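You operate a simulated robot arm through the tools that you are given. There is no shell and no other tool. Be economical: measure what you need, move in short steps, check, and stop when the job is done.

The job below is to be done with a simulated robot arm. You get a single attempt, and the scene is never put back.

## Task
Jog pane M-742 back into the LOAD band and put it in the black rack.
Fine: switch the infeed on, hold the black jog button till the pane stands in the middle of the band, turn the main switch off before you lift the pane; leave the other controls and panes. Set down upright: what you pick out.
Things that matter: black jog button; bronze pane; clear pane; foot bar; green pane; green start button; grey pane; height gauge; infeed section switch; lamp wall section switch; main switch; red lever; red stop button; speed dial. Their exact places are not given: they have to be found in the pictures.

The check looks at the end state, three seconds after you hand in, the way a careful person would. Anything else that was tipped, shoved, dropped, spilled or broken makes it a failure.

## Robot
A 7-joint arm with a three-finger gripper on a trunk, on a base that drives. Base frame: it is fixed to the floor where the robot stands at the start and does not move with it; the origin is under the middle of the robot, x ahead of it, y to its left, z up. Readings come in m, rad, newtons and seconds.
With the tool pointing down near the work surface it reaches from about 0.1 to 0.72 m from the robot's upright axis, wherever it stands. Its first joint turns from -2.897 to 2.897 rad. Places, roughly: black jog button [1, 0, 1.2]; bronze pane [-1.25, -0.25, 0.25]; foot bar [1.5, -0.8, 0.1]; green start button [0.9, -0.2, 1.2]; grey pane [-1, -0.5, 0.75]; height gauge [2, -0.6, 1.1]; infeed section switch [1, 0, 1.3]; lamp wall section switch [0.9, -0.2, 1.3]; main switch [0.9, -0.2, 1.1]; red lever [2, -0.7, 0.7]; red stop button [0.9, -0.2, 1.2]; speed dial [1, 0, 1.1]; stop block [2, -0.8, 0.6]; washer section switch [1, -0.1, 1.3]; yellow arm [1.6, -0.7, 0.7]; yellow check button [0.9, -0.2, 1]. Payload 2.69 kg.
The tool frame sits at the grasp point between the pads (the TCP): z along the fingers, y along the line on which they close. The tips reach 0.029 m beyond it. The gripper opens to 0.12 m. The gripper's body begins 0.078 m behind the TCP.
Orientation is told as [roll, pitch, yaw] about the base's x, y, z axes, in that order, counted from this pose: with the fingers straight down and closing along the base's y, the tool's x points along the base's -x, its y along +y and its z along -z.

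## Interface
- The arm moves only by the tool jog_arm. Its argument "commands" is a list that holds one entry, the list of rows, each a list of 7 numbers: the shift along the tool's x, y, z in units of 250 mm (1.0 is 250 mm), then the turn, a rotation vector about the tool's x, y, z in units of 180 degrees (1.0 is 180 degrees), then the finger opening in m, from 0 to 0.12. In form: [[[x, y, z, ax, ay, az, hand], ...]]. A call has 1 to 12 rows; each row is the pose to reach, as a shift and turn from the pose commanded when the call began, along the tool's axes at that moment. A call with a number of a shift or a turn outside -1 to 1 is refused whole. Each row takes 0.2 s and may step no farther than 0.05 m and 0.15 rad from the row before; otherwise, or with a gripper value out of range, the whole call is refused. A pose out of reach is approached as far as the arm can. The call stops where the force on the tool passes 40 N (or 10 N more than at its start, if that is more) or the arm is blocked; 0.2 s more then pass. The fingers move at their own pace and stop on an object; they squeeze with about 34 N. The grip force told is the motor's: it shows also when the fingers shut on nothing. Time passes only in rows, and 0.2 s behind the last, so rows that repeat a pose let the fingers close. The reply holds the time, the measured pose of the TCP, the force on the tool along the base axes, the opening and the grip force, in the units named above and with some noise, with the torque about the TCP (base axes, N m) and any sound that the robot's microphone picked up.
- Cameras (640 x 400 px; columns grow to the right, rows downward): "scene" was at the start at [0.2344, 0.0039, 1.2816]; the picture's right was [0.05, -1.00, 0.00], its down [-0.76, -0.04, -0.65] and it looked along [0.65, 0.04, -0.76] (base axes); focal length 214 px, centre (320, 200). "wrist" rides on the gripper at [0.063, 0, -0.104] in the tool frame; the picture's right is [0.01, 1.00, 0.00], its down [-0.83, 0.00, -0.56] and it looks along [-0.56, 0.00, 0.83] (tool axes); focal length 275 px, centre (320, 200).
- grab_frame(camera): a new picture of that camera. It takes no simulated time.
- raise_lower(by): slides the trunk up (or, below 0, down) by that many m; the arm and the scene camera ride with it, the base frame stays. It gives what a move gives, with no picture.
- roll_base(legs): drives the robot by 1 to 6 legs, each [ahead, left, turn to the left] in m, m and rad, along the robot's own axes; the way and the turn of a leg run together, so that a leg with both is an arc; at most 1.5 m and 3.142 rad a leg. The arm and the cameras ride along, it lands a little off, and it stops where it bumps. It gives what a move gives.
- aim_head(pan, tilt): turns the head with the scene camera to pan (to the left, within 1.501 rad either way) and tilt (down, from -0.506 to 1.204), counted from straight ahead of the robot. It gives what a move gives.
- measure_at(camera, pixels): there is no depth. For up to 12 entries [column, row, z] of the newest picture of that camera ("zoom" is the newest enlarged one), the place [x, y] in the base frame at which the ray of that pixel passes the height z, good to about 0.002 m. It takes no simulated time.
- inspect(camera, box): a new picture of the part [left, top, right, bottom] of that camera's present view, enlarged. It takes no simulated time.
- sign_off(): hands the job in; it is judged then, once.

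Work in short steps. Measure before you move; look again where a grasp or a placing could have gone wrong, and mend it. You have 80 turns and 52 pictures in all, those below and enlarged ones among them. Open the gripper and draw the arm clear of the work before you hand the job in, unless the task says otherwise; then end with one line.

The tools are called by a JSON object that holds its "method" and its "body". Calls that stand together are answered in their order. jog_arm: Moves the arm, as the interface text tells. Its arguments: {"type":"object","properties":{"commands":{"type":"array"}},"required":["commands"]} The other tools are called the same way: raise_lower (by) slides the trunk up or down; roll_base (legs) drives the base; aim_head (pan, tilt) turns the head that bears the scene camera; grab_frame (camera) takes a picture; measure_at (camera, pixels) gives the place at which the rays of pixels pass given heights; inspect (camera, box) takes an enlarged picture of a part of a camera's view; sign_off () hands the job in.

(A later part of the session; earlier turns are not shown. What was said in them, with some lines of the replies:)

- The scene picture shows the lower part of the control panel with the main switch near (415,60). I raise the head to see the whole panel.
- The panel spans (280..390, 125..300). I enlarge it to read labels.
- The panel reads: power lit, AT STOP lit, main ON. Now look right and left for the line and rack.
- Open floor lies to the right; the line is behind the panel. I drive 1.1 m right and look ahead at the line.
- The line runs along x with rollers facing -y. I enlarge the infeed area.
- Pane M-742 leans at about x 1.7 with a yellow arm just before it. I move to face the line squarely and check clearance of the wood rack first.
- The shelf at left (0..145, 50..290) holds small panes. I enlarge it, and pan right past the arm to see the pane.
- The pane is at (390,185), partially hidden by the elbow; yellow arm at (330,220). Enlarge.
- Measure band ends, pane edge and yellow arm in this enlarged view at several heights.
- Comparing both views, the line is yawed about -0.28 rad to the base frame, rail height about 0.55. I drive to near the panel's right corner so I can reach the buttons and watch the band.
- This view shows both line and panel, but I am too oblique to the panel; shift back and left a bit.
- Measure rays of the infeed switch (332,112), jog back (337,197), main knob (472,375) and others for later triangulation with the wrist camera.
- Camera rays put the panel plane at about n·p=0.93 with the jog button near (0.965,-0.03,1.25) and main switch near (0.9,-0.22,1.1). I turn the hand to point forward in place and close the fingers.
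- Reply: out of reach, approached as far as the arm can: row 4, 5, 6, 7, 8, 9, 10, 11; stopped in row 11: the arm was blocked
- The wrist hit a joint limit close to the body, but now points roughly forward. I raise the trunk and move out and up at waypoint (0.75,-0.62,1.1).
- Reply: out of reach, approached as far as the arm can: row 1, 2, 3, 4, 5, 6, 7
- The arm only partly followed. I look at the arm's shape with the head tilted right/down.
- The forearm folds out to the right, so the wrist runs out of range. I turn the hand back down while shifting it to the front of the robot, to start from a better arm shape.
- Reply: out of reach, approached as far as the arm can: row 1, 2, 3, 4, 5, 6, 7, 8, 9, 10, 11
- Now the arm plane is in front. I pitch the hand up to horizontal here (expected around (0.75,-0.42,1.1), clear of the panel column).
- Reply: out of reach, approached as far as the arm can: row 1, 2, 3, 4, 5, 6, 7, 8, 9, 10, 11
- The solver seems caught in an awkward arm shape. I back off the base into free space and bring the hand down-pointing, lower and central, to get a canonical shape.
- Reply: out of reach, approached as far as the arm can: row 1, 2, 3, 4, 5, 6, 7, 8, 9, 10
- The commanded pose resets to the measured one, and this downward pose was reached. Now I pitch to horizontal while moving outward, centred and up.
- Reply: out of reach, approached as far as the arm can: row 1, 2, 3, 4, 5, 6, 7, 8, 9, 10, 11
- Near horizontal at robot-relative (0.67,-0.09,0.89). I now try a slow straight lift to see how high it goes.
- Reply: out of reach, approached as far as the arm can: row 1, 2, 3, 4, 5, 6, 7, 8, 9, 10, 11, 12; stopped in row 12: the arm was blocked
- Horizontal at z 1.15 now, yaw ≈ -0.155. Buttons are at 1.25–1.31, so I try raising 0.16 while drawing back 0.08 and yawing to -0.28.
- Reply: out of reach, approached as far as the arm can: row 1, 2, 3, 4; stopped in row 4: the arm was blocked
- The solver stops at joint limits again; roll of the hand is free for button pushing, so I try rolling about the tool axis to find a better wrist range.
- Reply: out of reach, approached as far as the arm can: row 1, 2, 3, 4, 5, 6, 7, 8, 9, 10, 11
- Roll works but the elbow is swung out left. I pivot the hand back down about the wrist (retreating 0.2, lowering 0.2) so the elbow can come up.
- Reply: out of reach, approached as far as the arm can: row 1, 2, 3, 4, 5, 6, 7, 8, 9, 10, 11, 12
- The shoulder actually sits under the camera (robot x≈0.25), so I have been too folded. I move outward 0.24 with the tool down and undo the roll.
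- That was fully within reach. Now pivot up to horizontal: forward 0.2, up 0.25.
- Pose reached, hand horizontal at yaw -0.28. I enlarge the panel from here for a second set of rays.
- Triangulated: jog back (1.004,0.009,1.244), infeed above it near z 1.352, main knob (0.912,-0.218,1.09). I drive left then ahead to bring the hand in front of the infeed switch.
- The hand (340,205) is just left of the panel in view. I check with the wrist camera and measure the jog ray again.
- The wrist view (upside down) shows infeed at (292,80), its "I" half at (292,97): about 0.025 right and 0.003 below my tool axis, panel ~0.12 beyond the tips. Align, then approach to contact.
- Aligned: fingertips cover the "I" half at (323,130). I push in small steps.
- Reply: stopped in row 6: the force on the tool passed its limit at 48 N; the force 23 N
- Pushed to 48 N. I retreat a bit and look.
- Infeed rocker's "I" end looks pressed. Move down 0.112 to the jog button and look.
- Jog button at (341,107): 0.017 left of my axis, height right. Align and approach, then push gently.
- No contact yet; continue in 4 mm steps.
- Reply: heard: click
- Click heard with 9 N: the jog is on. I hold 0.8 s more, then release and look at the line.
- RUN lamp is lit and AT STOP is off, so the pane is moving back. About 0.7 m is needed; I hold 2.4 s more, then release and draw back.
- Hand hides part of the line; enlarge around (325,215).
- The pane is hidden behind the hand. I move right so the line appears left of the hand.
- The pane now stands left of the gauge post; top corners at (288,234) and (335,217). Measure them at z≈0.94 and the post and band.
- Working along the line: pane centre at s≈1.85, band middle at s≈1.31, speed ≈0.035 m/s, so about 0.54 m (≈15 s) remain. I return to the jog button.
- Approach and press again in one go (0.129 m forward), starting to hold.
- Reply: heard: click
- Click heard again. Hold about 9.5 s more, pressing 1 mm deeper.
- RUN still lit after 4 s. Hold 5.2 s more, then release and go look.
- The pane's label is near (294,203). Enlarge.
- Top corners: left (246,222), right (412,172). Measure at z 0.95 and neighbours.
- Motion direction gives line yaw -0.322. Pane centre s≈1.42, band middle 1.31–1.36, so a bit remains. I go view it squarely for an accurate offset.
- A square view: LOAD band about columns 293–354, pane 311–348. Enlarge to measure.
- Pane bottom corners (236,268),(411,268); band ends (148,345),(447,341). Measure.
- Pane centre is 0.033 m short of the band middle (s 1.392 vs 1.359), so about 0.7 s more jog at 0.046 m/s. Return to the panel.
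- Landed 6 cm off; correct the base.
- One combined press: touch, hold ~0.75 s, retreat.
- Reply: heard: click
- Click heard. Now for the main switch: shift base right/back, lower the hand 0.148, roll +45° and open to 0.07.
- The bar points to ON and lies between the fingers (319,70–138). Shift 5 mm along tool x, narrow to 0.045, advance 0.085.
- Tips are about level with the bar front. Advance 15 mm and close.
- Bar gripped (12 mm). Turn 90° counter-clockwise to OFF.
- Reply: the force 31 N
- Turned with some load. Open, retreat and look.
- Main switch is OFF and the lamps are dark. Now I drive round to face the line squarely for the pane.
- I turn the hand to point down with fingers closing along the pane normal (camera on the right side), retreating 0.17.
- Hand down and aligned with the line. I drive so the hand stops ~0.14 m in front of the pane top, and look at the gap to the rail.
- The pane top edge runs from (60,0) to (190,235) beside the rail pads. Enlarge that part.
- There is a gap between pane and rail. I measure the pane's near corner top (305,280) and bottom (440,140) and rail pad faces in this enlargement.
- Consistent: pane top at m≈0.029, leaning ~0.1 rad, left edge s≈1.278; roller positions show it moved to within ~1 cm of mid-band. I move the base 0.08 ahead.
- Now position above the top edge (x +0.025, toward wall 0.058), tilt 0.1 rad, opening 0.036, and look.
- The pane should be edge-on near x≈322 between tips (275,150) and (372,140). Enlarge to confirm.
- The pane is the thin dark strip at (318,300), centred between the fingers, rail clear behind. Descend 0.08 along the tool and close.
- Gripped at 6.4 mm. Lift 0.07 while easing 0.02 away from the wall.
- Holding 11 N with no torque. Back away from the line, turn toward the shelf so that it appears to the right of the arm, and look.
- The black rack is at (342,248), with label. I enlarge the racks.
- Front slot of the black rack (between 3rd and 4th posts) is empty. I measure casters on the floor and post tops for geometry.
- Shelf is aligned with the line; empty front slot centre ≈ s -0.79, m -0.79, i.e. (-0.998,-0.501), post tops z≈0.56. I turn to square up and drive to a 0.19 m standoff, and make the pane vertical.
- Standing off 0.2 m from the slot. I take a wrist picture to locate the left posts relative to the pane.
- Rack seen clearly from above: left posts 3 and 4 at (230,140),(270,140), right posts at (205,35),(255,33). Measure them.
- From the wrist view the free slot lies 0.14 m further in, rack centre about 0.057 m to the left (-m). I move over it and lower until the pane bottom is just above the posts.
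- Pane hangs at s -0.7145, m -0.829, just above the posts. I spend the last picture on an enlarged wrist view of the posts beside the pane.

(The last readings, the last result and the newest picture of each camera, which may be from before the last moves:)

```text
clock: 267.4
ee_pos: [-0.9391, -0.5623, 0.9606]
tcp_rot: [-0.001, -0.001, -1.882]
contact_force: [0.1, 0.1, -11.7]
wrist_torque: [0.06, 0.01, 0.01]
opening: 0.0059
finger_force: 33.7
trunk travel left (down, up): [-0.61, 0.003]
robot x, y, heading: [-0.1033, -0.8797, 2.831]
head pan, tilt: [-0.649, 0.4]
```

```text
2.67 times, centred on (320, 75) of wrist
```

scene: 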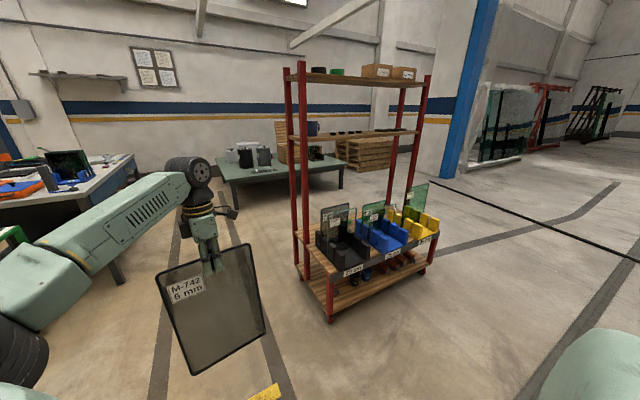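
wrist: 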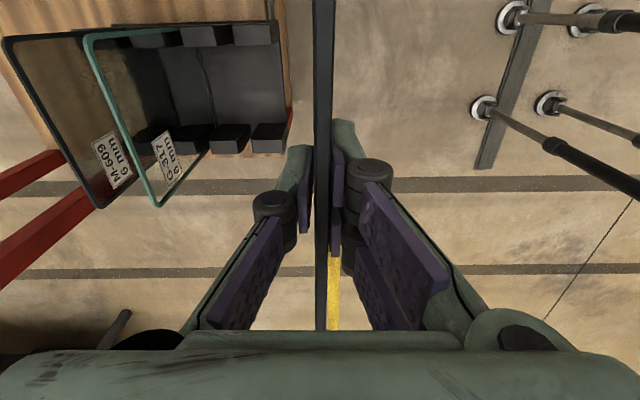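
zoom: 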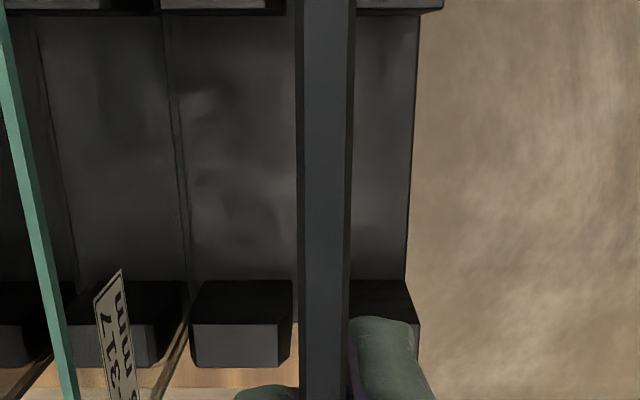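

The gap between posts 3 (right edge 280) and 4 (right edge 419) is centred near column 306, pane plane at ~321. Check the metric offsets.

{"method": "measure_at", "body": {"camera": "zoom", "pixels": [[193, 345, 0.6], [280, 345, 0.6], [419, 345, 0.6], [321, 345, 0.6], [306, 345, 0.6], [190, 280, 0.49], [165, 20, 0.49], [321, 280, 0.49], [405, 280, 0.49], [420, 20, 0.49], [321, 20, 0.49], [443, 5, 0.6]]}}

```text
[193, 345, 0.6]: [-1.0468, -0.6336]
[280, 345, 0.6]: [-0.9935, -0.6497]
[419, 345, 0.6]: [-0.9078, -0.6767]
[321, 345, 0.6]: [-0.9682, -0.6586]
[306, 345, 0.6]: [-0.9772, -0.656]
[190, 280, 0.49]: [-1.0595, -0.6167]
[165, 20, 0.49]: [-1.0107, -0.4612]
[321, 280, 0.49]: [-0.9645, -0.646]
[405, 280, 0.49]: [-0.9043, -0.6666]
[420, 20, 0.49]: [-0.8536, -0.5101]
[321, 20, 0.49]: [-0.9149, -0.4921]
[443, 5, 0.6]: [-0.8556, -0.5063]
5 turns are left
```

Five turns left: shift 0.011 m deeper and lower with force guard.

{"method": "jog_arm", "body": {"commands": [[[0, -0.044, 0, 0, 0, 0, 0], [0, -0.044, 0.08, 0, 0, 0, 0], [0, -0.044, 0.16, 0, 0, 0, 0], [0, -0.044, 0.24, 0, 0, 0, 0], [0, -0.044, 0.32, 0, 0, 0, 0], [0, -0.044, 0.4, 0, 0, 0, 0], [0, -0.044, 0.45, 0, 0, 0, 0], [0, -0.044, 0.49, 0, 0, 0, 0], [0, -0.044, 0.53, 0, 0, 0, 0], [0, -0.044, 0.57, 0, 0, 0, 0], [0, -0.044, 0.61, 0, 0, 0, 0]]]}}

```text
clock: 269.9
ee_pos: [-0.9481, -0.5582, 0.815]
tcp_rot: [-0.008, 0.0, -1.884]
contact_force: [0.7, 2.2, 27.2]
wrist_torque: [0.09, -0.04, -0.11]
opening: 0.0061
finger_force: 34.1
trunk travel left (down, up): [-0.61, 0.003]
robot x, y, heading: [-0.1037, -0.8788, 2.835]
head pan, tilt: [-0.649, 0.4]
4 turns are left
```

Contact at the rack base (TCP 0.815, bottom ≈0.49): the pane is in the slot. Ease the load, open, rise clear, and back off.

{"method": "jog_arm", "body": {"commands": [[[0, 0, -0.008, 0, 0, 0, 0.0], [0, 0, -0.008, 0, 0, 0, 0.012], [0, 0, -0.008, 0, 0, 0, 0.025], [0, 0, -0.008, 0, 0, 0, 0.04], [0, 0, -0.008, 0, 0, 0, 0.04], [0, 0, -0.1, 0, 0, 0, 0.04], [0, 0, -0.22, 0, 0, 0, 0.04], [0, 0, -0.36, 0, 0, 0, 0.04], [0, 0, -0.5, 0, 0, 0, 0.04], [0, 0, -0.64, 0, 0, 0, 0.04]]]}}

```text
clock: 272.1
ee_pos: [-0.9475, -0.5585, 0.9719]
tcp_rot: [-0.002, -0.001, -1.881]
contact_force: [0.2, 0.9, 0.8]
wrist_torque: [0.01, 0.01, 0.0]
opening: 0.0401
finger_force: 0.1
trunk travel left (down, up): [-0.61, 0.003]
robot x, y, heading: [-0.1002, -0.8809, 2.833]
head pan, tilt: [-0.649, 0.4]
3 turns are left
```

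Hand is free (no load) and above the pane. Drive back to clear.

{"method": "roll_base", "body": {"legs": [[-0.4, 0, 0]]}}

```text
clock: 274.6
ee_pos: [-0.5563, -0.6788, 0.9719]
tcp_rot: [-0.004, -0.002, -1.887]
contact_force: [0.3, 0.8, 0.3]
wrist_torque: [0.01, 0.0, 0.02]
opening: 0.0398
finger_force: 0.0
trunk travel left (down, up): [-0.61, 0.003]
robot x, y, heading: [0.2901, -1.0086, 2.828]
head pan, tilt: [-0.649, 0.4]
2 turns are left
```

The arm is clear and the gripper is open, so I hand the job in.

{"method": "sign_off", "body": {}}

```text
The job is handed in.
```

I jogged M-742 back to the middle of the LOAD band (within about 1 cm, judged by the rollers), turned the main switch off, then lifted the pane and set it in the free front slot of the black rack. It touched the rack base on the way down, but I had no pictures left to confirm it stayed upright after I let go.
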